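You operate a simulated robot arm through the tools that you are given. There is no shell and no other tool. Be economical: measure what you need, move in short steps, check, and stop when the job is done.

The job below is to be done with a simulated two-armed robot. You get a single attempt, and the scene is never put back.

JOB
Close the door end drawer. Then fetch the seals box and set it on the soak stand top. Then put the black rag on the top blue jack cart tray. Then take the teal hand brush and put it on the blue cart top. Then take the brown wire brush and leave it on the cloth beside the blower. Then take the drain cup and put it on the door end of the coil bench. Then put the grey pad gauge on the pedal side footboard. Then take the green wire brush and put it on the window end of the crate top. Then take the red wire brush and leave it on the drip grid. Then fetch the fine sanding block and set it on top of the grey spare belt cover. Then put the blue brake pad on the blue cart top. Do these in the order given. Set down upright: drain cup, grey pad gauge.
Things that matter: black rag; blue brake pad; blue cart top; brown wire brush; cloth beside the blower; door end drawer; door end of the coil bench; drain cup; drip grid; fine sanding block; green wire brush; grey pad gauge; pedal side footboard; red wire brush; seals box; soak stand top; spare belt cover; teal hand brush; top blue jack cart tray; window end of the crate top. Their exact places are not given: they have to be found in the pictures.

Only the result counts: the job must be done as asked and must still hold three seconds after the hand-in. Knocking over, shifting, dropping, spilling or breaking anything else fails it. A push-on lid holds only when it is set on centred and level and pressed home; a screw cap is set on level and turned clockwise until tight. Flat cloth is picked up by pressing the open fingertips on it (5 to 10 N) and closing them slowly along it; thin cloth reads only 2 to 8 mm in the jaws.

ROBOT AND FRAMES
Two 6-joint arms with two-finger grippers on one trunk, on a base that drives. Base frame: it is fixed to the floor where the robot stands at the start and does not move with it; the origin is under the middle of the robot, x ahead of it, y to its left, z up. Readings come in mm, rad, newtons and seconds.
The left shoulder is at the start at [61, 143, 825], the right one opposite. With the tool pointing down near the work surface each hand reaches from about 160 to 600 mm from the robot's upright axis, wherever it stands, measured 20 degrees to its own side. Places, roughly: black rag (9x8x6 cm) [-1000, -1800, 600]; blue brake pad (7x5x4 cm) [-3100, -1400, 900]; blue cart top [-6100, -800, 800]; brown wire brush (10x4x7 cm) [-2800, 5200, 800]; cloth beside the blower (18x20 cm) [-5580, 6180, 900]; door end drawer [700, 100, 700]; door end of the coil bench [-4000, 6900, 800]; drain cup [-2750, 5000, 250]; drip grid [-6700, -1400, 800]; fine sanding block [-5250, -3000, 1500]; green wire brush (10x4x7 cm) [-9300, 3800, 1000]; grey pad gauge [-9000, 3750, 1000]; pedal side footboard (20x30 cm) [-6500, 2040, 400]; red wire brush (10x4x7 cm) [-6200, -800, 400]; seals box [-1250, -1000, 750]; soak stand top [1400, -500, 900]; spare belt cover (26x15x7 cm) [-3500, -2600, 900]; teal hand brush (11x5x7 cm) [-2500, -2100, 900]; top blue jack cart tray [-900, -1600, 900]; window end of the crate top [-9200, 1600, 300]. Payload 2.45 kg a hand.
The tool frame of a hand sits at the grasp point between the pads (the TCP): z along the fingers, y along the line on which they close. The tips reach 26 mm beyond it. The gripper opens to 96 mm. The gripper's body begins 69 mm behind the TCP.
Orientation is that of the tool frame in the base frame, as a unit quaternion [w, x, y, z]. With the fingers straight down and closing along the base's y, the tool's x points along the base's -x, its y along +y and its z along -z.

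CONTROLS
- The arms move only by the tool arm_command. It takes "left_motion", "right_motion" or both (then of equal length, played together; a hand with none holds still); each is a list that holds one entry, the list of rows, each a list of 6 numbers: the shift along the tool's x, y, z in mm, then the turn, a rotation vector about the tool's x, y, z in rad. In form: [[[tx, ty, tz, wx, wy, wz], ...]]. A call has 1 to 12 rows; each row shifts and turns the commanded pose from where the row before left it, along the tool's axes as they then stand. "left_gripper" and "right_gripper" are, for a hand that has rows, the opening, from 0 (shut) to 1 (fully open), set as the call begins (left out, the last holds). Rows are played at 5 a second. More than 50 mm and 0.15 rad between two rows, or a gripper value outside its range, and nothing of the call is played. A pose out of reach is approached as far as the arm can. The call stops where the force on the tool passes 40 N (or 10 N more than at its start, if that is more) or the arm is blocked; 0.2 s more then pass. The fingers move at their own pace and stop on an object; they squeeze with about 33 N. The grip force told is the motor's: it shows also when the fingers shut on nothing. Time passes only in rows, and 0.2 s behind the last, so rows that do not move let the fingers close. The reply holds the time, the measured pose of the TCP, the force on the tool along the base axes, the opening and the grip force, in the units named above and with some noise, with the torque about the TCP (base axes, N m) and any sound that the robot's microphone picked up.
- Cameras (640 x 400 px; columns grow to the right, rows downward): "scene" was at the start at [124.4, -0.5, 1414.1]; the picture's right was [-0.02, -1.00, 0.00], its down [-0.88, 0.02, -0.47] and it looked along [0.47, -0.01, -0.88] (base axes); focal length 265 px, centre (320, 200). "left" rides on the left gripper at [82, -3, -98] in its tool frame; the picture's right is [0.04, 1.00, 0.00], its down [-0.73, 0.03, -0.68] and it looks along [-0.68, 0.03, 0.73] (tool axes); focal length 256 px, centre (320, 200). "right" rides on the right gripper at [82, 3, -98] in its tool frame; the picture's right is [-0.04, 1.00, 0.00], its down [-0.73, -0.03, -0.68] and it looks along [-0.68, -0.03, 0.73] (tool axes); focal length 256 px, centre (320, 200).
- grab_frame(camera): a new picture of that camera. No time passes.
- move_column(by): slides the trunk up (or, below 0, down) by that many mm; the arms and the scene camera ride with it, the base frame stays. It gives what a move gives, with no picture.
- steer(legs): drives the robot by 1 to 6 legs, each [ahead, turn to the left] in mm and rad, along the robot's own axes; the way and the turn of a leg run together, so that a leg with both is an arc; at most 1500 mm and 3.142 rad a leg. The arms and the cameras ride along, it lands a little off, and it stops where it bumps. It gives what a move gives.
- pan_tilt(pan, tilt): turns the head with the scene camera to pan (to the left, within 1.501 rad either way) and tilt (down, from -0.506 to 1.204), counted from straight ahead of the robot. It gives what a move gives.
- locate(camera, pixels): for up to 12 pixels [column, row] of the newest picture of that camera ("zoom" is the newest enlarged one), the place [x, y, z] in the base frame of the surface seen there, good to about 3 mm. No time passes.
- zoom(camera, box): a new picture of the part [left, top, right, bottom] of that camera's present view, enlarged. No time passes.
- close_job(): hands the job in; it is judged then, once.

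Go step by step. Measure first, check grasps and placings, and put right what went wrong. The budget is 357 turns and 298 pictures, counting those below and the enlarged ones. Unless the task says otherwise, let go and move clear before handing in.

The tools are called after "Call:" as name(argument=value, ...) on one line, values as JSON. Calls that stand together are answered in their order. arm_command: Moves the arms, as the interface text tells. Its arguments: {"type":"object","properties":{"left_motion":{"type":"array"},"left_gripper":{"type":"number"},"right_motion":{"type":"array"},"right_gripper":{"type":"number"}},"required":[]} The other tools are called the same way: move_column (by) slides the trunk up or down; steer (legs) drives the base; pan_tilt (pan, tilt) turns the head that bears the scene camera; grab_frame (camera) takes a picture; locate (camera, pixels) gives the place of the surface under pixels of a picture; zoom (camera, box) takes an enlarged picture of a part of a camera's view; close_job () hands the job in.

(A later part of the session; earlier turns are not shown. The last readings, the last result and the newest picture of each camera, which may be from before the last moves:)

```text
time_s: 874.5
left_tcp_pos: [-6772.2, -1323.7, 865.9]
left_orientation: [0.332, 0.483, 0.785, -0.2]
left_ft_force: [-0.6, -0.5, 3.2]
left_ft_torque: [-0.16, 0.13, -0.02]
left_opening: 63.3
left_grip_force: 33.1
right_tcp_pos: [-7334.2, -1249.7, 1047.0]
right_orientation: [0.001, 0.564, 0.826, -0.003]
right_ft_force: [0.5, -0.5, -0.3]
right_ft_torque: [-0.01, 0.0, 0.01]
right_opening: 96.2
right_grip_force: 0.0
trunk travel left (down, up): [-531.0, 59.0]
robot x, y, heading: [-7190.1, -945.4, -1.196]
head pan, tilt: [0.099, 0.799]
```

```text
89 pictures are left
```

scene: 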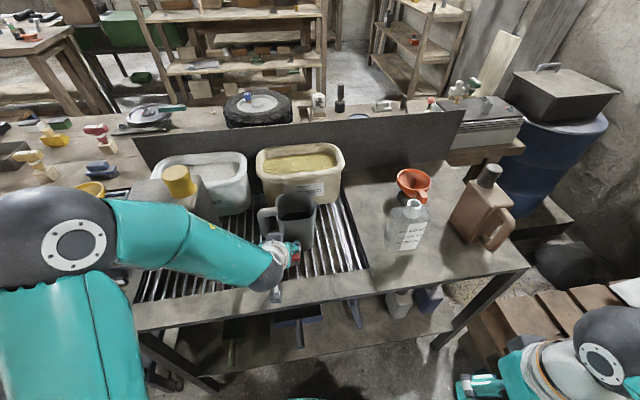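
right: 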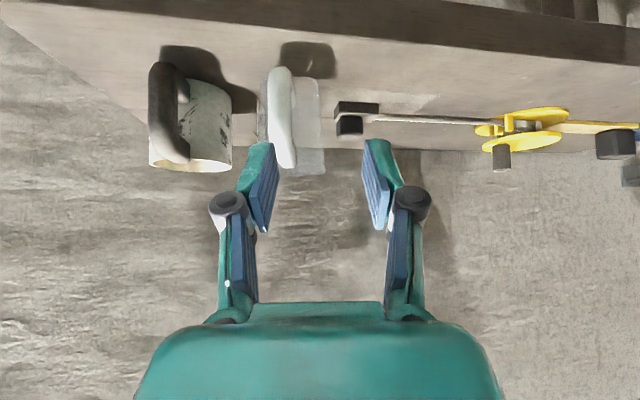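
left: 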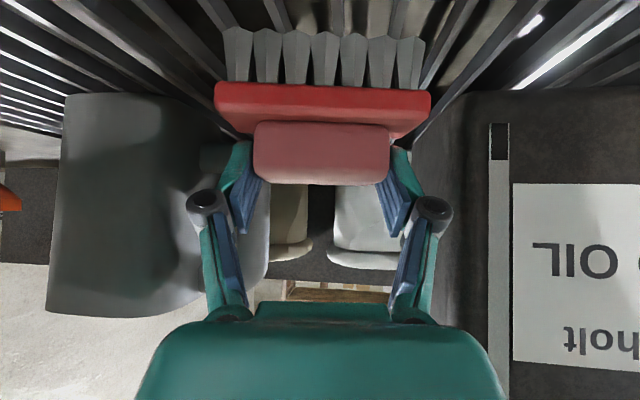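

Brush rests on the grid. Open slightly and withdraw upward/back.

Call:
arm_command(left_motion=[[[0, 0, 0, 0, 0, 0], [0, 0, 0, 0, 0, 0]]], left_gripper=0.8)

Call:
arm_command(left_motion=[[[0, 0, -15, 0, 0, 0], [0, 0, -35, 0, 0, 0], [0, 0, -40, 0, 0, 0], [0, 0, -40, 0, 0, 0]]])

Call:
zoom(camera="scene", box=[100, 120, 420, 320])

Call:
grab_frame(camera="left")

```text
time_s: 875.1
left_tcp_pos: [-6772.2, -1323.9, 865.6]
left_orientation: [0.331, 0.484, 0.785, -0.2]
left_ft_force: [-0.1, -0.3, -0.6]
left_ft_torque: [0.01, 0.01, -0.02]
left_opening: 76.7
left_grip_force: 0.0
right_tcp_pos: [-7334.3, -1249.1, 1046.5]
right_orientation: [0.001, 0.564, 0.826, -0.002]
right_ft_force: [-0.2, 0.6, 0.0]
right_ft_torque: [0.03, 0.0, 0.01]
right_opening: 96.3
right_grip_force: 0.0
trunk travel left (down, up): [-531.0, 59.0]
robot x, y, heading: [-7188.0, -947.3, -1.203]
head pan, tilt: [0.099, 0.799]
```

```text
time_s: 876.1
left_tcp_pos: [-6793.7, -1281.2, 968.0]
left_orientation: [0.331, 0.483, 0.786, -0.199]
left_ft_force: [-0.7, 1.0, 0.4]
left_ft_torque: [-0.03, 0.01, -0.01]
left_opening: 76.8
left_grip_force: 0.1
left hand out of reach, approached as far as the arm can: row 3, 4
right_tcp_pos: [-7333.9, -1247.0, 1046.4]
right_orientation: [0.001, 0.564, 0.826, -0.004]
right_ft_force: [0.6, 0.9, -0.2]
right_ft_torque: [0.05, -0.02, -0.01]
right_opening: 95.8
right_grip_force: 0.0
trunk travel left (down, up): [-531.0, 59.0]
robot x, y, heading: [-7185.8, -948.6, -1.2]
head pan, tilt: [0.099, 0.799]
```

```text
2.00 times, centred on (260, 220) of scene
```

zoom: 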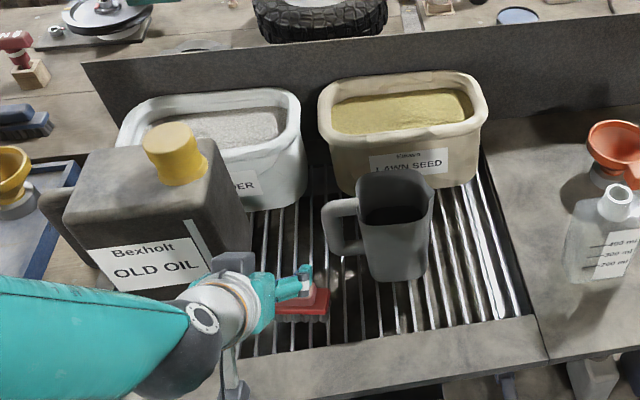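

```text
87 pictures are left
```

left: 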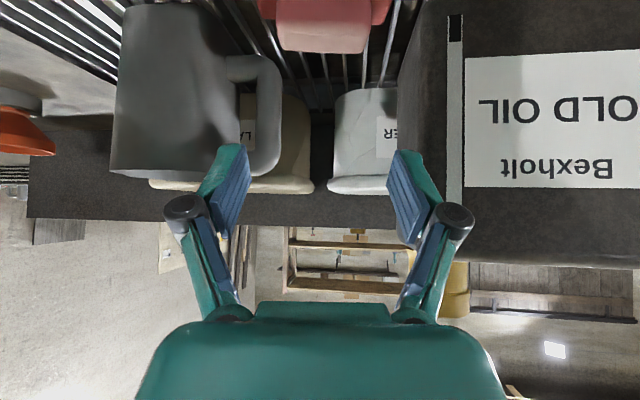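

Red brush is on the drip grid. Restore the left hand, then head for the sanding block rack.

Call:
move_column(by=59)

Call:
arm_command(left_motion=[[[10, 0, -10, 0, 0.131, 0], [10, 0, -10, 0, 0.131, 0], [0, 0, 0, 0, 0.131, 0], [0, 0, 0, 0, 0.131, 0], [0, 0, 0, 0, 0.131, 0], [0, 0, 0, 0, 0.131, 0], [20, 0, -40, 0, 0, 0.096], [30, 0, -30, 0, 0, 0], [30, 0, 0, 0, 0, 0]]])

Call:
steer(legs=[[-350, 0]])

Call:
grab_frame(camera="scene")

```text
time_s: 877.1
left_tcp_pos: [-6792.6, -1282.6, 1028.0]
left_orientation: [0.33, 0.484, 0.786, -0.199]
left_ft_force: [0.4, 0.7, 0.5]
left_ft_torque: [-0.01, 0.0, -0.02]
left_opening: 76.6
left_grip_force: 0.1
right_tcp_pos: [-7335.2, -1249.8, 1105.7]
right_orientation: [0.001, 0.564, 0.826, -0.003]
right_ft_force: [0.0, 0.6, 0.1]
right_ft_torque: [0.03, 0.0, 0.01]
right_opening: 95.8
right_grip_force: 0.1
trunk travel left (down, up): [-590.0, 0.0]
robot x, y, heading: [-7188.5, -945.7, -1.207]
head pan, tilt: [0.099, 0.799]
```

```text
time_s: 879.1
left_tcp_pos: [-6838.6, -1181.2, 1098.4]
left_orientation: [0.004, 0.564, 0.826, 0.001]
left_ft_force: [0.4, 0.4, 0.2]
left_ft_torque: [0.0, -0.02, -0.01]
left_opening: 76.9
left_grip_force: 0.0
right_tcp_pos: [-7334.5, -1249.2, 1105.6]
right_orientation: [0.001, 0.564, 0.826, -0.003]
right_ft_force: [-0.1, 0.3, -0.7]
right_ft_torque: [-0.02, 0.01, 0.0]
right_opening: 96.1
right_grip_force: 0.1
trunk travel left (down, up): [-590.0, 0.0]
robot x, y, heading: [-7186.4, -946.2, -1.202]
head pan, tilt: [0.099, 0.799]
```

```text
time_s: 881.3
left_tcp_pos: [-6964.2, -859.7, 1099.8]
left_orientation: [0.004, 0.566, 0.825, 0.001]
left_ft_force: [-0.9, 0.3, 0.0]
left_ft_torque: [0.01, 0.01, 0.01]
left_opening: 76.7
left_grip_force: 0.0
right_tcp_pos: [-7461.0, -924.9, 1105.9]
right_orientation: [0.001, 0.566, 0.825, -0.003]
right_ft_force: [-0.5, 0.3, -1.0]
right_ft_torque: [0.0, -0.02, 0.01]
right_opening: 96.1
right_grip_force: 0.1
trunk travel left (down, up): [-590.0, 0.0]
robot x, y, heading: [-7310.4, -623.0, -1.206]
head pan, tilt: [0.099, 0.799]
```

```text
86 pictures are left
```

scene: 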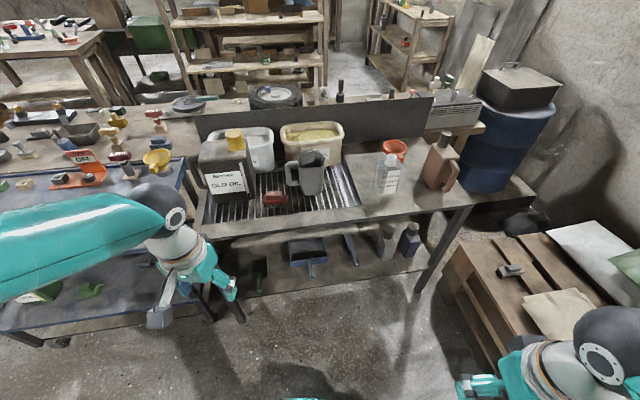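

Call:
pan_tilt(pan=0.35, tilt=0.25)

Call:
grab_frame(camera="scene")

Call:
locate(camera="scene", pixels=[[370, 100], [370, 140], [300, 145], [430, 140], [380, 60], [250, 200], [130, 180], [300, 225], [350, 230], [460, 200]])

```text
time_s: 882.3
left_tcp_pos: [-6963.4, -860.7, 1099.3]
left_orientation: [0.004, 0.566, 0.825, 0.002]
left_ft_force: [-0.7, 0.2, -0.2]
left_ft_torque: [0.01, -0.02, 0.03]
left_opening: 76.9
left_grip_force: 0.0
right_tcp_pos: [-7460.5, -926.1, 1105.7]
right_orientation: [0.001, 0.565, 0.825, -0.003]
right_ft_force: [-0.7, 0.4, 0.2]
right_ft_torque: [0.01, 0.03, 0.01]
right_opening: 96.0
right_grip_force: 0.0
trunk travel left (down, up): [-590.0, 0.0]
robot x, y, heading: [-7313.7, -621.6, -1.209]
head pan, tilt: [0.351, 0.25]
```

```text
85 pictures are left
```

scene: 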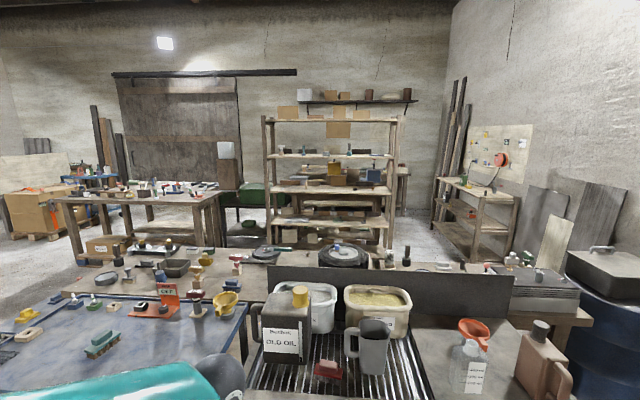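

```text
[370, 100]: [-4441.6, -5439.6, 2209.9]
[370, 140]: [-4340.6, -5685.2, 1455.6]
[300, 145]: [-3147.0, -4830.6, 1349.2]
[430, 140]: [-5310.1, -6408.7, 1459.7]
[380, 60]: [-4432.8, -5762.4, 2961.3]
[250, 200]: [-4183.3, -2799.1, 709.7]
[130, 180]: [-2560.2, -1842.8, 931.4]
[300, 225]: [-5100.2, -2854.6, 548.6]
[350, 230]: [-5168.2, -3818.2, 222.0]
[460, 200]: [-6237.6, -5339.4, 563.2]
```

Call:
zoom(camera="scene", box=[250, 95, 410, 255])

Call:
locate(camera="zoom", pixels=[[90, 225], [200, 230], [300, 235], [100, 222], [335, 235], [90, 95], [120, 350], [450, 220], [330, 215], [560, 100], [200, 360]])

```text
2.50 times, centred on (330, 175) of scene
```

zoom: 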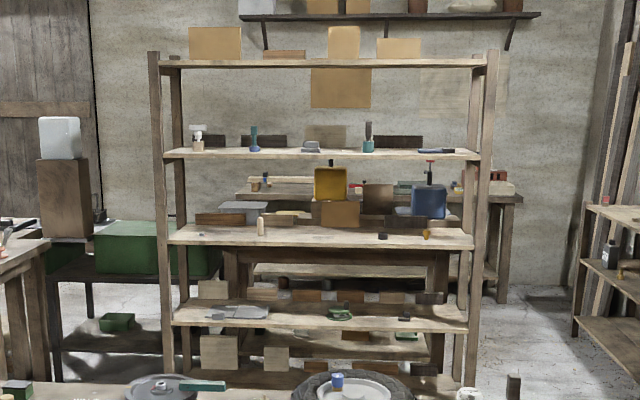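

```text
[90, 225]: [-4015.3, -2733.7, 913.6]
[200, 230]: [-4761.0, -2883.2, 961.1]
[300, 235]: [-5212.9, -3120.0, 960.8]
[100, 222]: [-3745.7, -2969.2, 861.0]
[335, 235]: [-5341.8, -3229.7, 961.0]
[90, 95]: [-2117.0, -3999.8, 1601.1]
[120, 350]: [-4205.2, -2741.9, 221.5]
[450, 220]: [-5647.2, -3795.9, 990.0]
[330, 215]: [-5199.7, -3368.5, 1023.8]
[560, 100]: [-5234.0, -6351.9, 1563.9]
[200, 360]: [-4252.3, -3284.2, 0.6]
```

Call:
locate(camera="zoom", pixels=[[198, 142], [254, 145], [311, 147], [368, 145], [436, 151], [300, 154], [330, 135], [285, 54], [215, 45], [340, 158], [170, 156], [470, 158]])

Call:
zoom(camera="scene", box=[285, 120, 385, 165])

```text
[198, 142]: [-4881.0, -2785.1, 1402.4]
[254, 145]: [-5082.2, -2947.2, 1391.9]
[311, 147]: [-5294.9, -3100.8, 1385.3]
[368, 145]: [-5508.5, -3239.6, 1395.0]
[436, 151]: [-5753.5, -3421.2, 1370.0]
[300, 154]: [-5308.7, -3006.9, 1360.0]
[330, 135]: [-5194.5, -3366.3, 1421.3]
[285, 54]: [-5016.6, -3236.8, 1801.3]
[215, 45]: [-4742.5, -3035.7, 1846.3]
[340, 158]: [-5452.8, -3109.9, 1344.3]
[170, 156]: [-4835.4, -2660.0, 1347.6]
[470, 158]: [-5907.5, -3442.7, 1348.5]
```

```text
6.40 times, centred on (335, 142) of scene
```

zoom: 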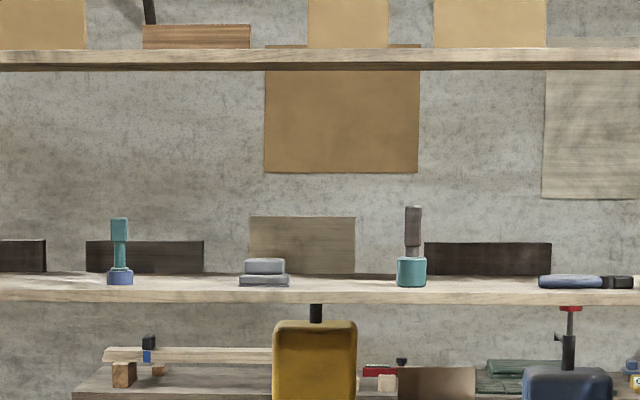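

The fine sanding block is the grey one at (-5295,-3101), shelf z≈1365, 84 mm in from the rack's front (t=711). I need the aisle in front of the rack; drive round from the east.

Call:
steer(legs=[[0, 1.87], [1412, 0], [0, -0.736], [1100, 0], [1000, 0], [0, -1.4]])

Call:
pan_tilt(pan=-0.2, tilt=0.5)

Call:
grab_frame(camera="scene")

```text
time_s: 886.5
left_tcp_pos: [-7042.1, -293.7, 1099.6]
left_orientation: [0.003, -0.143, 0.99, 0.003]
left_ft_force: [0.7, -0.2, -0.3]
left_ft_torque: [-0.08, 0.01, -0.02]
left_opening: 76.8
left_grip_force: 0.1
right_tcp_pos: [-7019.8, -795.2, 1107.4]
right_orientation: [0.003, -0.142, 0.99, -0.003]
right_ft_force: [0.6, 0.4, 0.7]
right_ft_torque: [-0.04, 0.01, 0.02]
right_opening: 95.8
right_grip_force: 0.0
trunk travel left (down, up): [-590.0, 0.0]
robot x, y, heading: [-7307.5, -649.0, 0.288]
head pan, tilt: [0.351, 0.25]
stopped in leg 1: the robot was blocked; the commanded pose is now the measured one
```

```text
time_s: 887.5
left_tcp_pos: [-7043.7, -296.2, 1100.4]
left_orientation: [0.003, -0.142, 0.99, 0.003]
left_ft_force: [0.7, 0.4, 0.0]
left_ft_torque: [0.0, 0.0, 0.02]
left_opening: 76.6
left_grip_force: 0.0
right_tcp_pos: [-7019.7, -796.5, 1106.6]
right_orientation: [0.003, -0.141, 0.99, -0.002]
right_ft_force: [0.3, 0.3, -0.4]
right_ft_torque: [-0.01, -0.01, 0.02]
right_opening: 95.7
right_grip_force: 0.1
trunk travel left (down, up): [-590.0, 0.0]
robot x, y, heading: [-7300.7, -648.4, 0.284]
head pan, tilt: [-0.201, 0.499]
```

```text
82 pictures are left
```

scene: 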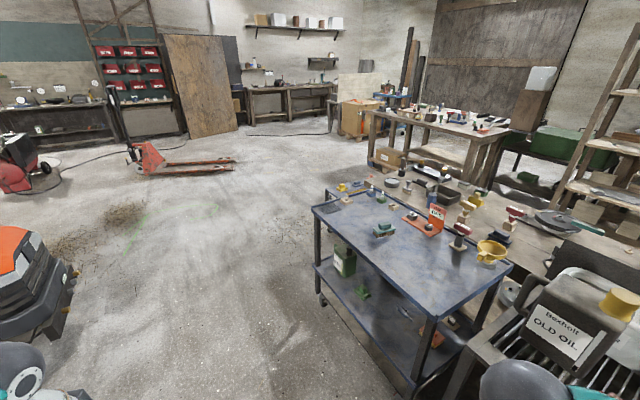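

Call:
steer(legs=[[150, 0.2], [300, 0.15], [1000, 0]])

```text
time_s: 895.5
left_tcp_pos: [-5985.6, 617.6, 1099.6]
left_orientation: [0.002, -0.322, 0.947, 0.004]
left_ft_force: [-0.8, -0.7, 0.2]
left_ft_torque: [-0.03, -0.03, 0.0]
left_opening: 76.9
left_grip_force: 0.1
right_tcp_pos: [-5783.3, 159.4, 1107.0]
right_orientation: [0.003, -0.322, 0.947, -0.002]
right_ft_force: [0.3, -0.2, -0.3]
right_ft_torque: [-0.02, 0.02, 0.01]
right_opening: 96.3
right_grip_force: 0.0
trunk travel left (down, up): [-590.0, 0.0]
robot x, y, heading: [-6096.6, 187.5, 0.666]
head pan, tilt: [-0.201, 0.499]
```

Call:
steer(legs=[[0, -0.7], [1000, 0], [1000, 0], [0, -1.4]])

Call:
grab_frame(camera="scene")

```text
time_s: 910.4
left_tcp_pos: [-3721.6, -86.6, 1101.8]
left_orientation: [0.005, 0.523, 0.852, 0.003]
left_ft_force: [0.0, 0.5, 0.2]
left_ft_torque: [0.03, 0.0, 0.03]
left_opening: 76.7
left_grip_force: 0.1
right_tcp_pos: [-4209.4, -200.8, 1107.1]
right_orientation: [0.001, 0.525, 0.851, -0.003]
right_ft_force: [-1.2, 0.5, -1.2]
right_ft_torque: [0.02, -0.03, 0.03]
right_opening: 96.0
right_grip_force: 0.1
trunk travel left (down, up): [-590.0, 0.0]
robot x, y, heading: [-4096.3, 117.3, -1.095]
head pan, tilt: [-0.201, 0.499]
stopped in leg 4: the robot was blocked; the commanded pose is now the measured one
```

```text
81 pictures are left
```

scene: 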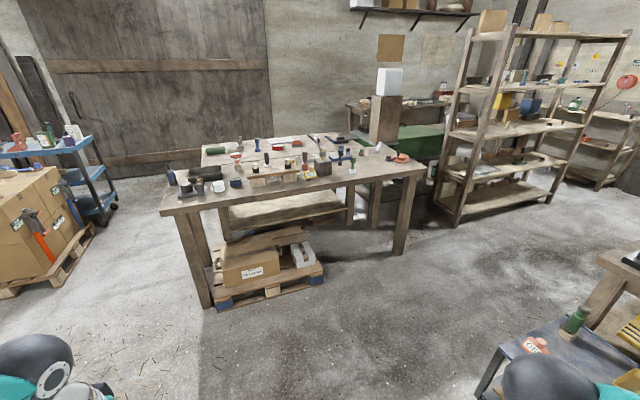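

Call:
locate(camera="scene", pixels=[[600, 255], [635, 265], [590, 310], [450, 225], [550, 200], [400, 255], [415, 170], [600, 230], [500, 215], [520, 75], [560, 82]])

```text
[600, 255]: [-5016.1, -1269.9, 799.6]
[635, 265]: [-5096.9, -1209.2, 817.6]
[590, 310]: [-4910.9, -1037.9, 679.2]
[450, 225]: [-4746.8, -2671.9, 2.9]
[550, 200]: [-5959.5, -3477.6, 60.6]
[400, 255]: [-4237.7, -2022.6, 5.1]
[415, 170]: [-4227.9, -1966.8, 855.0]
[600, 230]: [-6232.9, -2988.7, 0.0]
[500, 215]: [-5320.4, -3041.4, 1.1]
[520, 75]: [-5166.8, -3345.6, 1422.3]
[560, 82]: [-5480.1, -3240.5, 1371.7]
```

The aisle before the rack is ~1.2 m wide and open. Drive in.

Call:
steer(legs=[[0, -0.435], [1118, 0], [0, -0.66], [1180, 0], [0, -0.187], [1200, 0]])

```text
time_s: 931.7
left_tcp_pos: [-5721.8, -3145.1, 1101.7]
left_orientation: [0.004, 0.934, 0.356, 0.0]
left_ft_force: [0.2, 0.1, 0.6]
left_ft_torque: [-0.05, -0.05, 0.02]
left_opening: 77.1
left_grip_force: 0.1
right_tcp_pos: [-5957.9, -2702.2, 1107.4]
right_orientation: [-0.002, 0.935, 0.355, -0.003]
right_ft_force: [0.0, -0.5, -1.1]
right_ft_torque: [0.0, -0.02, 0.01]
right_opening: 95.9
right_grip_force: 0.1
trunk travel left (down, up): [-590.0, 0.0]
robot x, y, heading: [-5624.6, -2731.4, -2.413]
head pan, tilt: [-0.201, 0.499]
```

Call:
arm_command(left_motion=[[[45, 0, 0, 0, 0, 0], [45, 0, 0, 0, 0, 0], [20, 0, 0, 0, 0, 0]]])

Call:
steer(legs=[[0, 1.44]])

Call:
pan_tilt(pan=0.2, tilt=0.2)

Call:
grab_frame(camera="scene")

```text
time_s: 932.5
left_tcp_pos: [-5641.0, -3071.2, 1102.1]
left_orientation: [0.004, 0.934, 0.356, -0.002]
left_ft_force: [0.8, 0.0, 0.5]
left_ft_torque: [-0.04, 0.01, 0.01]
left_opening: 76.8
left_grip_force: 0.1
right_tcp_pos: [-5956.7, -2701.8, 1108.8]
right_orientation: [-0.001, 0.935, 0.355, -0.004]
right_ft_force: [-0.3, -0.2, 0.5]
right_ft_torque: [0.0, 0.02, -0.02]
right_opening: 96.0
right_grip_force: 0.1
trunk travel left (down, up): [-590.0, 0.0]
robot x, y, heading: [-5626.2, -2733.3, -2.408]
head pan, tilt: [-0.201, 0.499]
```

```text
time_s: 937.0
left_tcp_pos: [-5285.4, -2783.5, 1103.2]
left_orientation: [0.004, 0.452, 0.892, 0.002]
left_ft_force: [0.2, -0.4, -0.8]
left_ft_torque: [0.01, -0.02, -0.01]
left_opening: 76.8
left_grip_force: 0.0
right_tcp_pos: [-5682.7, -3062.4, 1108.0]
right_orientation: [0.001, 0.452, 0.892, -0.003]
right_ft_force: [-0.1, -0.1, 0.2]
right_ft_torque: [0.04, 0.0, 0.01]
right_opening: 95.9
right_grip_force: 0.1
trunk travel left (down, up): [-590.0, 0.0]
robot x, y, heading: [-5635.9, -2737.2, -0.937]
head pan, tilt: [-0.201, 0.499]
```

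```text
time_s: 937.9
left_tcp_pos: [-5284.5, -2784.0, 1103.5]
left_orientation: [0.003, 0.452, 0.892, 0.002]
left_ft_force: [0.6, -0.5, -0.3]
left_ft_torque: [0.01, -0.04, 0.03]
left_opening: 76.8
left_grip_force: 0.0
right_tcp_pos: [-5682.6, -3062.8, 1109.3]
right_orientation: [0.002, 0.452, 0.892, -0.002]
right_ft_force: [0.2, -0.2, -0.1]
right_ft_torque: [0.01, 0.0, 0.01]
right_opening: 95.8
right_grip_force: 0.1
trunk travel left (down, up): [-590.0, 0.0]
robot x, y, heading: [-5633.1, -2744.8, -0.935]
head pan, tilt: [0.201, 0.201]
```

```text
80 pictures are left
```

scene: 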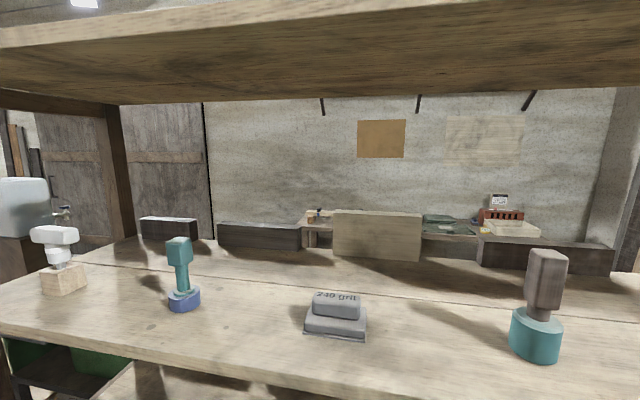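

Call:
zoom(camera="scene", box=[270, 270, 400, 360])

Call:
locate(camera="zoom", pixels=[[325, 110], [240, 125], [430, 135], [330, 160], [190, 215], [460, 240], [330, 270], [320, 330], [225, 105], [440, 110]])

Call:
locate(camera="scene", pixels=[[300, 380], [200, 365], [320, 90], [300, 30], [185, 300], [535, 350]])

```text
4.44 times, centred on (335, 315) of scene
```

zoom: 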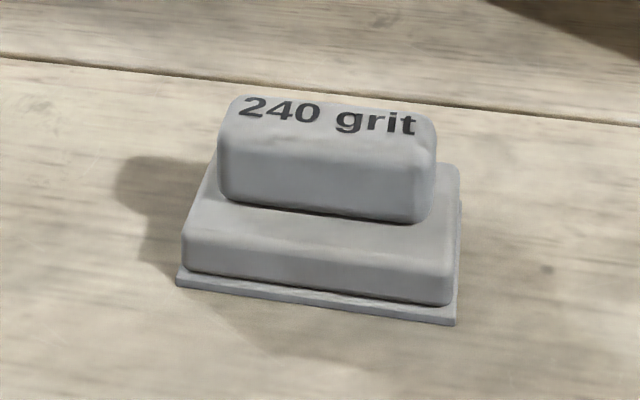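

```text
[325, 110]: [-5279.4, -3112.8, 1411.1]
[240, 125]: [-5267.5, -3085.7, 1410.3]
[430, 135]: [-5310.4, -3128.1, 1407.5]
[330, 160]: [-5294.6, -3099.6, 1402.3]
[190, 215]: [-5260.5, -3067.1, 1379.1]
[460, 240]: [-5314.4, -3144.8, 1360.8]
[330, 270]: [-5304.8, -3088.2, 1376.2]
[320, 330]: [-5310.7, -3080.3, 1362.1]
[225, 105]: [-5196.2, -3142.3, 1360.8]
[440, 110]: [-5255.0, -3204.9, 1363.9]
```

```text
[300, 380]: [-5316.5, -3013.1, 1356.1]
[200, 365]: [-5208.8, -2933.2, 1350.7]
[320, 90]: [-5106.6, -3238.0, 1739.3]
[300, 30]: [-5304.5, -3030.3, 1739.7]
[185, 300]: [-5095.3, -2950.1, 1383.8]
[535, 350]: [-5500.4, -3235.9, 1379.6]
```

The block reads "240 grit"; handle centre (-5288,-3107), z 1386–1411. Pitch the left hand 45° and raise it to the shelf front.

Call:
arm_command(left_motion=[[[0, 0, 0, 0, 0, -0.137], [0, 0, 0, 0, -0.131, 0], [0, 0, 0, 0, -0.131, 0], [0, 0, 0, 0, -0.131, 0], [0, 0, 0, 0, -0.131, 0], [0, 0, 0, 0, -0.131, 0], [0, 0, 0, 0, -0.131, 0]]], left_gripper=1)

Call:
arm_command(left_motion=[[[-31, -25.2, -18.7, 0, 0, 0], [-31, -25.2, -18.7, 0, 0, 0], [-31, -25.2, -18.7, 0, 0, 0], [-31, -25.2, -18.7, 0, 0, 0], [-31, -25.2, -18.7, 0, 0, 0], [-31, -25.2, -18.7, 0, 0, 0], [-31, -25.2, -18.7, 0, 0, 0], [-31, -25.2, -18.7, 0, 0, 0], [-31, -25.2, -18.7, 0, 0, 0]]])

Call:
grab_frame(camera="left")

Call:
grab_frame(camera="scene")

```text
time_s: 939.5
left_tcp_pos: [-5245.3, -2798.0, 1193.1]
left_orientation: [0.356, 0.361, 0.849, -0.148]
left_ft_force: [-0.4, 0.3, 0.3]
left_ft_torque: [0.04, 0.0, 0.0]
left_opening: 96.1
left_grip_force: 0.1
left hand out of reach, approached as far as the arm can: row 3, 4, 5, 6, 7
right_tcp_pos: [-5681.8, -3061.6, 1108.5]
right_orientation: [0.003, 0.453, 0.892, -0.003]
right_ft_force: [0.0, 0.0, -0.3]
right_ft_torque: [-0.03, 0.02, 0.03]
right_opening: 96.0
right_grip_force: 0.0
trunk travel left (down, up): [-590.0, 0.0]
robot x, y, heading: [-5636.9, -2742.1, -0.938]
head pan, tilt: [0.201, 0.201]
```

```text
time_s: 941.5
left_tcp_pos: [-5356.6, -3015.0, 1503.9]
left_orientation: [0.358, 0.361, 0.849, -0.145]
left_ft_force: [0.1, -0.4, 0.6]
left_ft_torque: [-0.02, -0.04, 0.06]
left_opening: 96.0
left_grip_force: 0.1
right_tcp_pos: [-5682.8, -3063.7, 1108.1]
right_orientation: [0.002, 0.453, 0.892, -0.003]
right_ft_force: [-0.4, 0.4, 0.2]
right_ft_torque: [0.05, 0.02, -0.03]
right_opening: 96.1
right_grip_force: 0.0
trunk travel left (down, up): [-590.0, 0.0]
robot x, y, heading: [-5637.3, -2740.3, -0.937]
head pan, tilt: [0.201, 0.201]
```

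```text
78 pictures are left
```

left: 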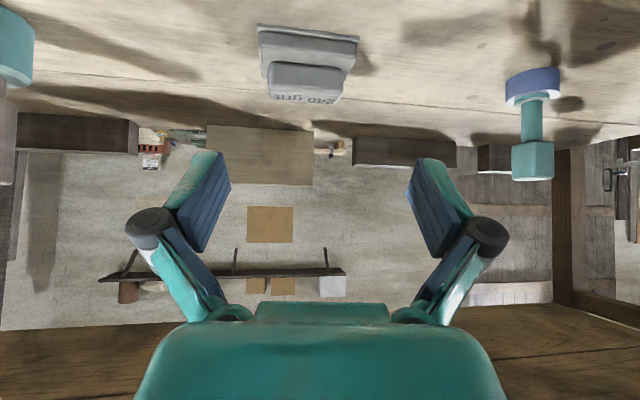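

```text
77 pictures are left
```

scene: 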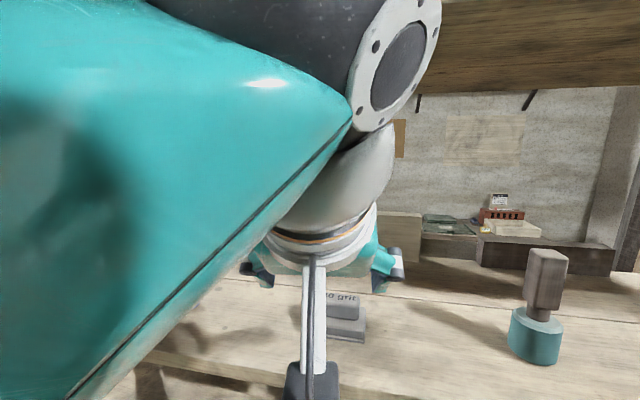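

Call:
locate(camera="left", pixels=[[275, 70], [340, 76], [262, 40], [352, 52], [308, 90], [307, 75]])

```text
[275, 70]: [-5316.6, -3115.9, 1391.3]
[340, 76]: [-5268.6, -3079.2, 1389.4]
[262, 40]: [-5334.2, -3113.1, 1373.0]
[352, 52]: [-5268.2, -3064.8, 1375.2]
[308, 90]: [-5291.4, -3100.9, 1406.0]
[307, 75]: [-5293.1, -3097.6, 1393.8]
```

Block's axis is 0.65 rad; correct the yaw by -0.125 and approach.

Call:
arm_command(left_motion=[[[0, 0, 0, 0.088, 0, 0.088], [-5, 0, 35, 0, 0, 0], [-5, 0, 35, 0, 0, 0], [-4, 0, 30, 0, 0, 0]]])

Call:
grab_frame(camera="left")

```text
time_s: 942.5
left_tcp_pos: [-5303.2, -3080.8, 1446.9]
left_orientation: [0.346, 0.413, 0.826, -0.168]
left_ft_force: [0.7, 0.0, -0.5]
left_ft_torque: [0.03, 0.0, 0.0]
left_opening: 95.8
left_grip_force: 0.0
right_tcp_pos: [-5681.6, -3064.0, 1109.1]
right_orientation: [0.002, 0.453, 0.892, -0.002]
right_ft_force: [1.0, 0.0, -0.8]
right_ft_torque: [-0.01, 0.03, -0.02]
right_opening: 96.2
right_grip_force: 0.1
trunk travel left (down, up): [-590.0, 0.0]
robot x, y, heading: [-5637.5, -2738.1, -0.939]
head pan, tilt: [0.201, 0.201]
```

```text
76 pictures are left
```

left: 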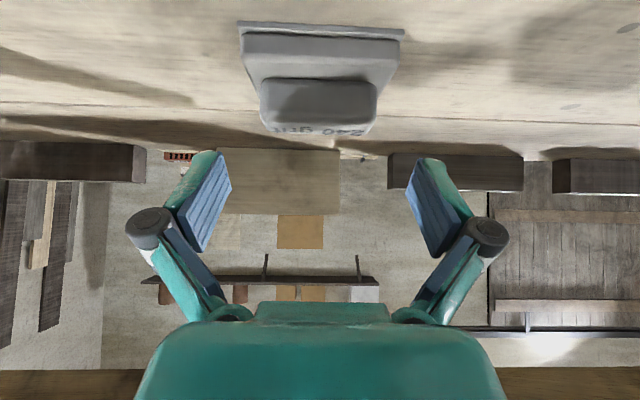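

Call:
arm_command(left_motion=[[[0, -1, 25, 0, 0, 0], [1, -1, 24, 0, 0, 0]]])

Call:
grab_frame(camera="left")

```text
time_s: 943.1
left_tcp_pos: [-5285.1, -3106.2, 1414.0]
left_orientation: [0.346, 0.413, 0.825, -0.169]
left_ft_force: [0.1, -0.3, 0.1]
left_ft_torque: [-0.01, 0.01, 0.03]
left_opening: 95.7
left_grip_force: 0.1
right_tcp_pos: [-5680.7, -3062.4, 1108.6]
right_orientation: [0.001, 0.453, 0.892, -0.004]
right_ft_force: [-0.8, 0.5, -0.1]
right_ft_torque: [0.03, -0.02, -0.01]
right_opening: 95.9
right_grip_force: 0.2
trunk travel left (down, up): [-590.0, 0.0]
robot x, y, heading: [-5634.3, -2741.2, -0.935]
head pan, tilt: [0.201, 0.201]
```

```text
75 pictures are left
```

left: 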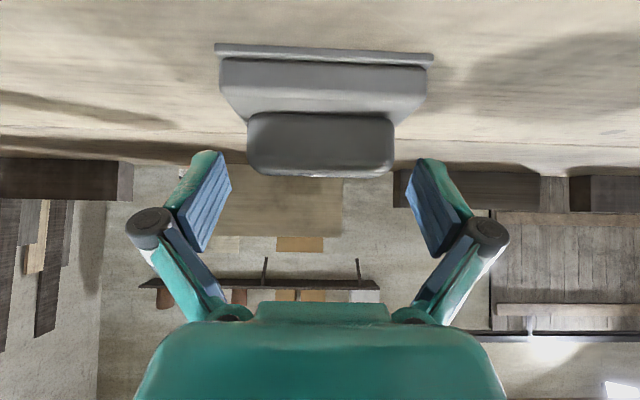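

Call:
arm_command(left_motion=[[[4, 0, 4, 0, 0, 0]]])

Call:
arm_command(left_motion=[[[0, 0, 0, 0, 0, 0], [0, 0, 0, 0, 0, 0], [0, 0, 0, 0, 0, 0], [0, 0, 0, 0, 0, 0]]], left_gripper=0)

Call:
arm_command(left_motion=[[[-14, 0, -14, 0, 0, 0], [-20, 0, -20, 0, 0, 0]]])

Call:
grab_frame(camera="left")

```text
time_s: 943.5
left_tcp_pos: [-5286.8, -3106.2, 1408.1]
left_orientation: [0.346, 0.412, 0.826, -0.169]
left_ft_force: [0.4, -0.5, 0.5]
left_ft_torque: [0.02, -0.03, 0.01]
left_opening: 96.2
left_grip_force: 0.0
right_tcp_pos: [-5681.3, -3062.7, 1108.6]
right_orientation: [0.001, 0.452, 0.892, -0.003]
right_ft_force: [0.3, -0.4, 0.0]
right_ft_torque: [-0.01, 0.01, -0.02]
right_opening: 95.9
right_grip_force: 0.1
trunk travel left (down, up): [-590.0, 0.0]
robot x, y, heading: [-5633.7, -2737.9, -0.936]
head pan, tilt: [0.201, 0.201]
```

```text
time_s: 944.5
left_tcp_pos: [-5286.2, -3105.8, 1408.6]
left_orientation: [0.347, 0.411, 0.826, -0.167]
left_ft_force: [0.2, 0.2, 1.6]
left_ft_torque: [0.01, -0.11, 0.0]
left_opening: 71.3
left_grip_force: 32.5
right_tcp_pos: [-5682.5, -3062.0, 1109.0]
right_orientation: [0.002, 0.452, 0.892, -0.002]
right_ft_force: [0.3, 0.3, -0.1]
right_ft_torque: [0.02, 0.0, 0.03]
right_opening: 96.0
right_grip_force: 0.0
trunk travel left (down, up): [-590.0, 0.0]
robot x, y, heading: [-5636.2, -2742.1, -0.934]
head pan, tilt: [0.201, 0.201]
```

```text
time_s: 945.1
left_tcp_pos: [-5289.4, -3106.9, 1455.8]
left_orientation: [0.346, 0.413, 0.825, -0.168]
left_ft_force: [-0.4, -0.1, -2.4]
left_ft_torque: [0.07, -0.01, 0.02]
left_opening: 71.4
left_grip_force: 33.0
right_tcp_pos: [-5682.9, -3062.7, 1108.1]
right_orientation: [0.001, 0.452, 0.892, -0.003]
right_ft_force: [-0.8, 0.2, -0.8]
right_ft_torque: [-0.02, 0.0, -0.01]
right_opening: 96.2
right_grip_force: 0.1
trunk travel left (down, up): [-590.0, 0.0]
robot x, y, heading: [-5631.4, -2739.6, -0.939]
head pan, tilt: [0.201, 0.201]
```

```text
74 pictures are left
```

left: 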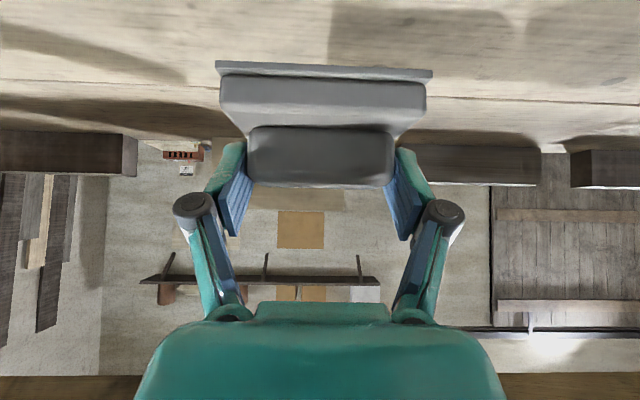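

Block held, level. Retract from the shelf.

Call:
arm_command(left_motion=[[[28, 0, -28, 0, 0, 0], [28, 0, -28, 0, 0, 0], [28, 0, -28, 0, 0, 0], [28, 0, -28, 0, 0, 0]]])

Call:
steer(legs=[[-200, 0]])

Call:
arm_command(left_motion=[[[28, 0, 28, 0, 0, 0], [28, 0, 28, 0, 0, 0], [28, 0, 28, 0, 0, 0], [28, 0, 28, 0, 0, 0], [28, 0, 28, 0, 0, 0]]])

```text
time_s: 946.1
left_tcp_pos: [-5382.8, -2978.9, 1455.5]
left_orientation: [0.347, 0.411, 0.826, -0.17]
left_ft_force: [-0.5, 0.0, -0.9]
left_ft_torque: [0.0, 0.01, -0.03]
left_opening: 71.3
left_grip_force: 32.9
right_tcp_pos: [-5682.7, -3062.2, 1108.1]
right_orientation: [0.002, 0.453, 0.892, -0.003]
right_ft_force: [0.8, -1.3, -0.3]
right_ft_torque: [0.06, -0.02, -0.01]
right_opening: 96.4
right_grip_force: 0.1
trunk travel left (down, up): [-590.0, 0.0]
robot x, y, heading: [-5635.3, -2743.1, -0.933]
head pan, tilt: [0.201, 0.201]
```

```text
time_s: 947.7
left_tcp_pos: [-5506.6, -2814.4, 1456.5]
left_orientation: [0.347, 0.413, 0.825, -0.169]
left_ft_force: [-0.9, 0.2, -2.2]
left_ft_torque: [0.0, 0.0, 0.01]
left_opening: 71.3
left_grip_force: 33.4
right_tcp_pos: [-5804.8, -2896.6, 1108.6]
right_orientation: [0.002, 0.454, 0.891, -0.003]
right_ft_force: [-0.2, 0.3, 0.3]
right_ft_torque: [0.02, 0.04, 0.01]
right_opening: 95.8
right_grip_force: 0.0
trunk travel left (down, up): [-590.0, 0.0]
robot x, y, heading: [-5761.6, -2578.0, -0.937]
head pan, tilt: [0.201, 0.201]
```

```text
time_s: 948.9
left_tcp_pos: [-5506.7, -2816.1, 1258.5]
left_orientation: [0.345, 0.413, 0.825, -0.17]
left_ft_force: [-0.1, -0.1, -1.1]
left_ft_torque: [0.02, 0.01, -0.01]
left_opening: 71.6
left_grip_force: 32.6
right_tcp_pos: [-5805.7, -2897.0, 1109.6]
right_orientation: [0.002, 0.453, 0.891, -0.003]
right_ft_force: [-0.3, -0.5, 0.8]
right_ft_torque: [-0.01, -0.02, 0.01]
right_opening: 95.6
right_grip_force: 0.0
trunk travel left (down, up): [-590.0, 0.0]
robot x, y, heading: [-5754.4, -2574.0, -0.937]
head pan, tilt: [0.201, 0.201]
```

Call:
steer(legs=[[120, 0], [0, 1.47], [1180, 0]])

Call:
pan_tilt(pan=-1.0, tilt=0.5)

Call:
grab_frame(camera="scene")

```text
time_s: 960.0
left_tcp_pos: [-4418.1, -1823.2, 1258.8]
left_orientation: [0.37, -0.256, 0.886, 0.111]
left_ft_force: [-0.4, -0.4, -1.2]
left_ft_torque: [0.0, 0.03, 0.04]
left_opening: 71.7
left_grip_force: 33.3
right_tcp_pos: [-4361.7, -2126.0, 1109.6]
right_orientation: [0.003, -0.27, 0.963, -0.001]
right_ft_force: [0.2, -0.2, 0.5]
right_ft_torque: [0.0, -0.01, 0.01]
right_opening: 96.2
right_grip_force: 0.1
trunk travel left (down, up): [-590.0, 0.0]
robot x, y, heading: [-4681.7, -2053.5, 0.558]
head pan, tilt: [0.201, 0.201]
```

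```text
time_s: 961.4
left_tcp_pos: [-4419.3, -1822.7, 1258.4]
left_orientation: [0.369, -0.256, 0.887, 0.11]
left_ft_force: [0.0, 0.6, -1.3]
left_ft_torque: [0.0, 0.0, 0.0]
left_opening: 71.2
left_grip_force: 33.0
right_tcp_pos: [-4362.1, -2126.7, 1109.0]
right_orientation: [0.004, -0.27, 0.963, -0.001]
right_ft_force: [-0.6, -0.4, 0.4]
right_ft_torque: [-0.01, -0.02, 0.02]
right_opening: 95.9
right_grip_force: 0.1
trunk travel left (down, up): [-590.0, 0.0]
robot x, y, heading: [-4678.7, -2054.6, 0.553]
head pan, tilt: [-1.0, 0.499]
```

```text
73 pictures are left
```

scene: 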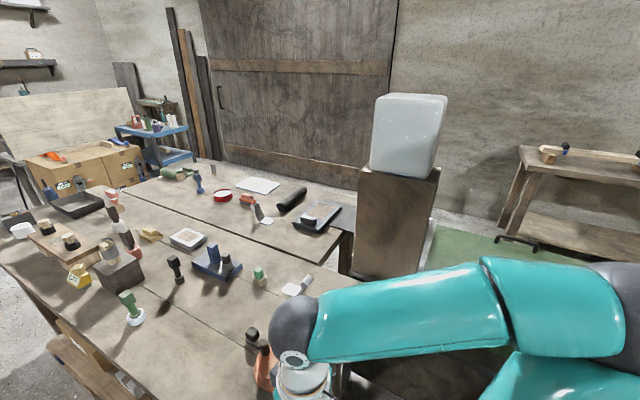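

Call:
locate(camera="scene", pixels=[[325, 212], [315, 225], [290, 200], [260, 185], [352, 235], [395, 220], [470, 270], [345, 275], [440, 245], [405, 120], [270, 240], [225, 145]])

Call:
zoom(camera="scene", box=[220, 160, 400, 300])

```text
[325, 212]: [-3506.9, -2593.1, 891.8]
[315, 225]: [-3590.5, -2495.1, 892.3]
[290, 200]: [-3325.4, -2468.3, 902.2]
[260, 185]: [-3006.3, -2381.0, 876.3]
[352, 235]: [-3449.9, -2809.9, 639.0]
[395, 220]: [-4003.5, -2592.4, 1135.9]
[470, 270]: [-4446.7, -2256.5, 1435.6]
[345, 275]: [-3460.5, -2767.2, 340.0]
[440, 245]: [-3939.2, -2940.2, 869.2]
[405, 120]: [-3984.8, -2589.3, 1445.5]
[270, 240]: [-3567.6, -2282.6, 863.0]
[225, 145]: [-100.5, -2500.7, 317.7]
```

```text
2.86 times, centred on (310, 230) of scene
```

zoom: 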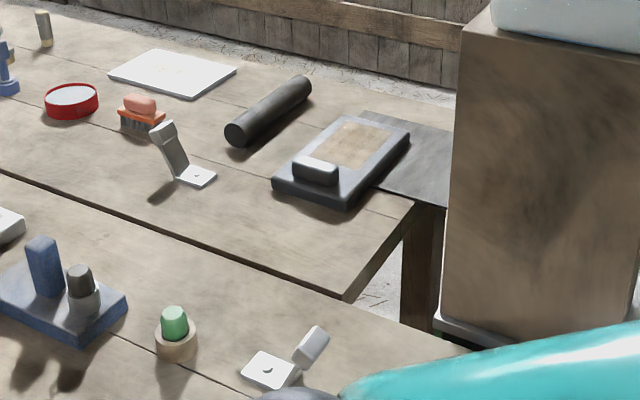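

The dark-grey slab at (-3507,-2593), flat patch z 892, is the belt cover; it's reachable from the table's south side. Drive round via the north and east.

Call:
steer(legs=[[0, 0.48], [1227, 0], [0, -0.609], [1400, 0], [301, 0], [0, -1.342]])

```text
time_s: 983.1
left_tcp_pos: [-2211.9, -614.5, 1259.5]
left_orientation: [0.345, 0.418, 0.823, -0.17]
left_ft_force: [-0.2, -0.7, -1.3]
left_ft_torque: [0.01, 0.03, 0.02]
left_opening: 71.6
left_grip_force: 33.0
right_tcp_pos: [-2510.1, -692.5, 1108.7]
right_orientation: [0.001, 0.458, 0.889, -0.003]
right_ft_force: [0.5, 0.3, -0.4]
right_ft_torque: [0.0, -0.01, 0.01]
right_opening: 96.0
right_grip_force: 0.1
trunk travel left (down, up): [-590.0, 0.0]
robot x, y, heading: [-2449.9, -362.1, -0.94]
head pan, tilt: [-1.0, 0.499]
```

Call:
steer(legs=[[612, 0], [0, -0.56], [852, 0], [0, 0.08], [587, 0], [0, -1.096]])

```text
time_s: 999.0
left_tcp_pos: [-2217.6, -2463.4, 1259.6]
left_orientation: [0.116, 0.882, 0.271, -0.367]
left_ft_force: [0.4, 0.0, -1.9]
left_ft_torque: [0.04, 0.0, -0.01]
left_opening: 71.5
left_grip_force: 32.8
right_tcp_pos: [-2284.5, -2163.2, 1110.8]
right_orientation: [-0.001, 0.958, 0.288, -0.003]
right_ft_force: [0.1, -0.8, 0.5]
right_ft_torque: [-0.01, 0.01, -0.01]
right_opening: 96.1
right_grip_force: 0.0
trunk travel left (down, up): [-590.0, 0.0]
robot x, y, heading: [-1945.6, -2255.4, -2.544]
head pan, tilt: [-1.0, 0.499]
```

Call:
pan_tilt(pan=-0.2, tilt=0.5)

Call:
grab_frame(camera="scene")

```text
time_s: 1000.1
left_tcp_pos: [-2218.5, -2464.1, 1259.1]
left_orientation: [0.118, 0.882, 0.272, -0.367]
left_ft_force: [0.2, -0.4, -1.6]
left_ft_torque: [0.0, -0.03, 0.03]
left_opening: 71.5
left_grip_force: 33.0
right_tcp_pos: [-2285.8, -2161.1, 1109.5]
right_orientation: [-0.002, 0.958, 0.287, -0.003]
right_ft_force: [0.0, -0.5, 0.1]
right_ft_torque: [-0.04, -0.05, 0.01]
right_opening: 96.1
right_grip_force: 0.1
trunk travel left (down, up): [-590.0, 0.0]
robot x, y, heading: [-1948.5, -2253.9, -2.551]
head pan, tilt: [-0.201, 0.499]
```

```text
71 pictures are left
```

scene: 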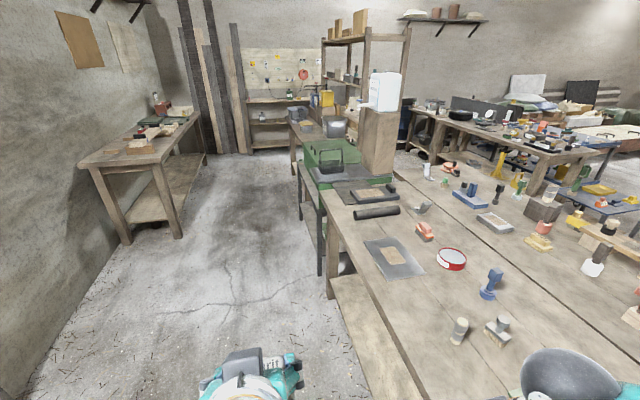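

Call:
zoom(camera="scene", box=[285, 120, 445, 280])

Call:
locate(camera="zoom", pixels=[[330, 290], [300, 310], [360, 270], [430, 520], [170, 210], [250, 270], [280, 260], [400, 290], [420, 330], [150, 160], [330, 370], [180, 400]])

```text
2.50 times, centred on (365, 200) of scene
```

zoom: 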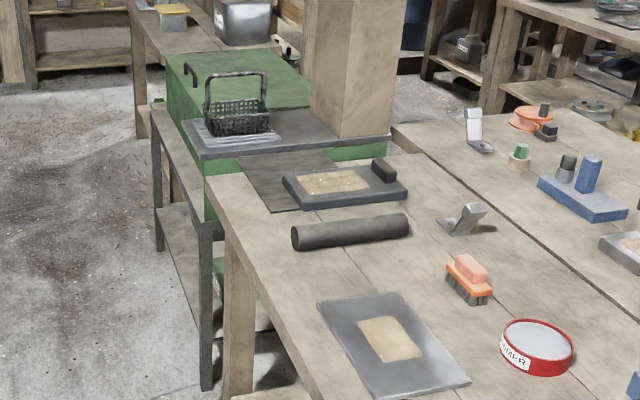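

```text
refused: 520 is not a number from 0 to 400
```

Call:
locate(camera="zoom", pixels=[[333, 182], [305, 180], [362, 178], [310, 192], [360, 190], [385, 170], [285, 180], [320, 208], [405, 188], [230, 190], [215, 175], [330, 165]])

```text
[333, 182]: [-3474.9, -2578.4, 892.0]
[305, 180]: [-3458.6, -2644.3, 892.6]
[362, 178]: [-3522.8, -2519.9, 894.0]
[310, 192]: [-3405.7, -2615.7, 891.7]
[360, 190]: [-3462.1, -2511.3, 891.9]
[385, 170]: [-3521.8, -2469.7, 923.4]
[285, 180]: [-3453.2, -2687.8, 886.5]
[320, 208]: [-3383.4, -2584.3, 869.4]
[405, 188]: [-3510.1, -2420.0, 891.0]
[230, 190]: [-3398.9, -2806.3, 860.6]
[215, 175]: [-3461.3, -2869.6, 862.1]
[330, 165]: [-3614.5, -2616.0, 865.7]
```

Cover's flat patch centre ≈(-3462,-2573), z 892. Drive along the table's south side and face it.

Call:
steer(legs=[[0, 0.11], [1316, 0], [0, -1.643]])

Call:
pan_tilt(pan=0.1, tilt=0.8)

Call:
grab_frame(camera="scene")

```text
time_s: 1011.6
left_tcp_pos: [-3172.9, -2843.9, 1260.5]
left_orientation: [-0.163, 0.832, -0.399, -0.35]
left_ft_force: [0.6, 1.2, 0.0]
left_ft_torque: [-0.03, 0.02, -0.01]
left_opening: 71.5
left_grip_force: 33.1
right_tcp_pos: [-2877.4, -2751.6, 1110.2]
right_orientation: [-0.003, 0.899, -0.437, -0.002]
right_ft_force: [0.2, -0.2, -0.1]
right_ft_torque: [-0.03, 0.04, 0.02]
right_opening: 96.0
right_grip_force: 0.1
trunk travel left (down, up): [-590.0, 0.0]
robot x, y, heading: [-2957.2, -3110.9, 2.249]
head pan, tilt: [-0.201, 0.499]
stopped in leg 3: the robot was blocked; the commanded pose is now the measured one
```

```text
time_s: 1012.4
left_tcp_pos: [-3174.2, -2844.6, 1261.2]
left_orientation: [-0.163, 0.833, -0.398, -0.349]
left_ft_force: [1.4, -0.7, -1.6]
left_ft_torque: [0.0, 0.01, -0.02]
left_opening: 71.4
left_grip_force: 32.9
right_tcp_pos: [-2879.2, -2753.2, 1110.9]
right_orientation: [-0.003, 0.899, -0.438, -0.002]
right_ft_force: [0.1, 0.5, 0.0]
right_ft_torque: [-0.01, 0.02, 0.01]
right_opening: 95.8
right_grip_force: 0.0
trunk travel left (down, up): [-590.0, 0.0]
robot x, y, heading: [-2961.6, -3113.5, 2.252]
head pan, tilt: [0.099, 0.799]
```

```text
69 pictures are left
```

scene: 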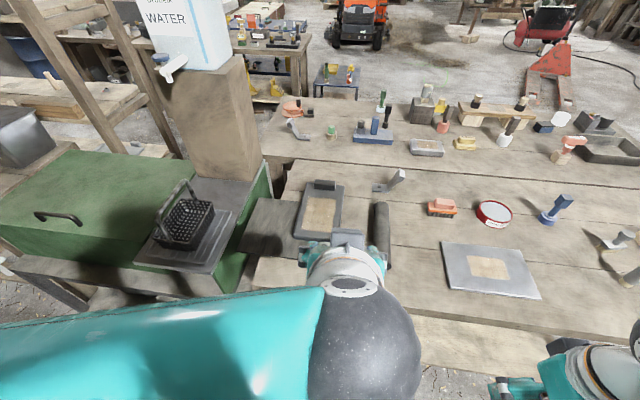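

Call:
steer(legs=[[130, 0]])

Call:
arm_command(left_motion=[[[-26.6, 7.2, 26.6, 0, 0, 0], [-26.6, 7.2, 26.6, 0, 0, 0], [-26.6, 7.2, 26.6, 0, 0, 0], [-26.6, 7.2, 26.6, 0, 0, 0], [-26.6, 7.2, 26.6, 0, 0, 0], [-26.6, 7.2, 26.6, 0, 0, 0], [-26.6, 7.2, 26.6, 0, 0, 0], [28, 0, 28, 0, 0, 0], [28, 0, 28, 0, 0, 0], [28, 0, 28, 0, 0, 0], [28, 0, 28, 0, 0, 0]]])

Call:
grab_frame(camera="scene")

Call:
grab_frame(camera="left")

```text
time_s: 1013.7
left_tcp_pos: [-3258.7, -2740.1, 1260.5]
left_orientation: [-0.164, 0.832, -0.399, -0.348]
left_ft_force: [-0.7, 0.6, -1.7]
left_ft_torque: [-0.03, -0.01, -0.02]
left_opening: 71.2
left_grip_force: 33.1
right_tcp_pos: [-2963.0, -2648.4, 1110.7]
right_orientation: [-0.002, 0.899, -0.437, -0.001]
right_ft_force: [-0.2, 0.9, -0.3]
right_ft_torque: [-0.02, -0.01, 0.02]
right_opening: 95.9
right_grip_force: 0.1
trunk travel left (down, up): [-590.0, 0.0]
robot x, y, heading: [-3044.0, -3010.1, 2.248]
head pan, tilt: [0.099, 0.799]
```

```text
time_s: 1016.1
left_tcp_pos: [-3463.2, -2565.9, 1105.2]
left_orientation: [-0.163, 0.833, -0.398, -0.349]
left_ft_force: [-0.3, 0.9, -1.9]
left_ft_torque: [0.0, -0.01, -0.03]
left_opening: 71.5
left_grip_force: 33.3
right_tcp_pos: [-2962.6, -2648.2, 1110.8]
right_orientation: [-0.002, 0.899, -0.438, -0.001]
right_ft_force: [0.4, 0.0, 0.9]
right_ft_torque: [-0.01, 0.0, 0.03]
right_opening: 96.1
right_grip_force: 0.0
trunk travel left (down, up): [-590.0, 0.0]
robot x, y, heading: [-3042.3, -3011.4, 2.25]
head pan, tilt: [0.099, 0.799]
```

```text
68 pictures are left
```

scene: 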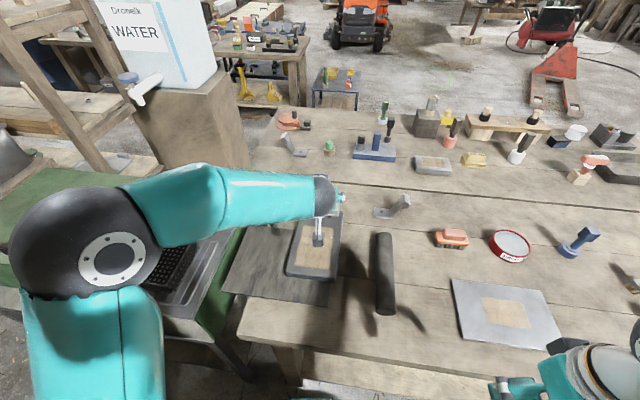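

```text
67 pictures are left
```

left: 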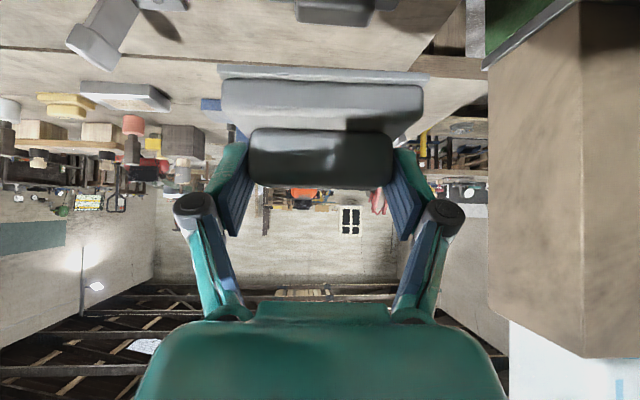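

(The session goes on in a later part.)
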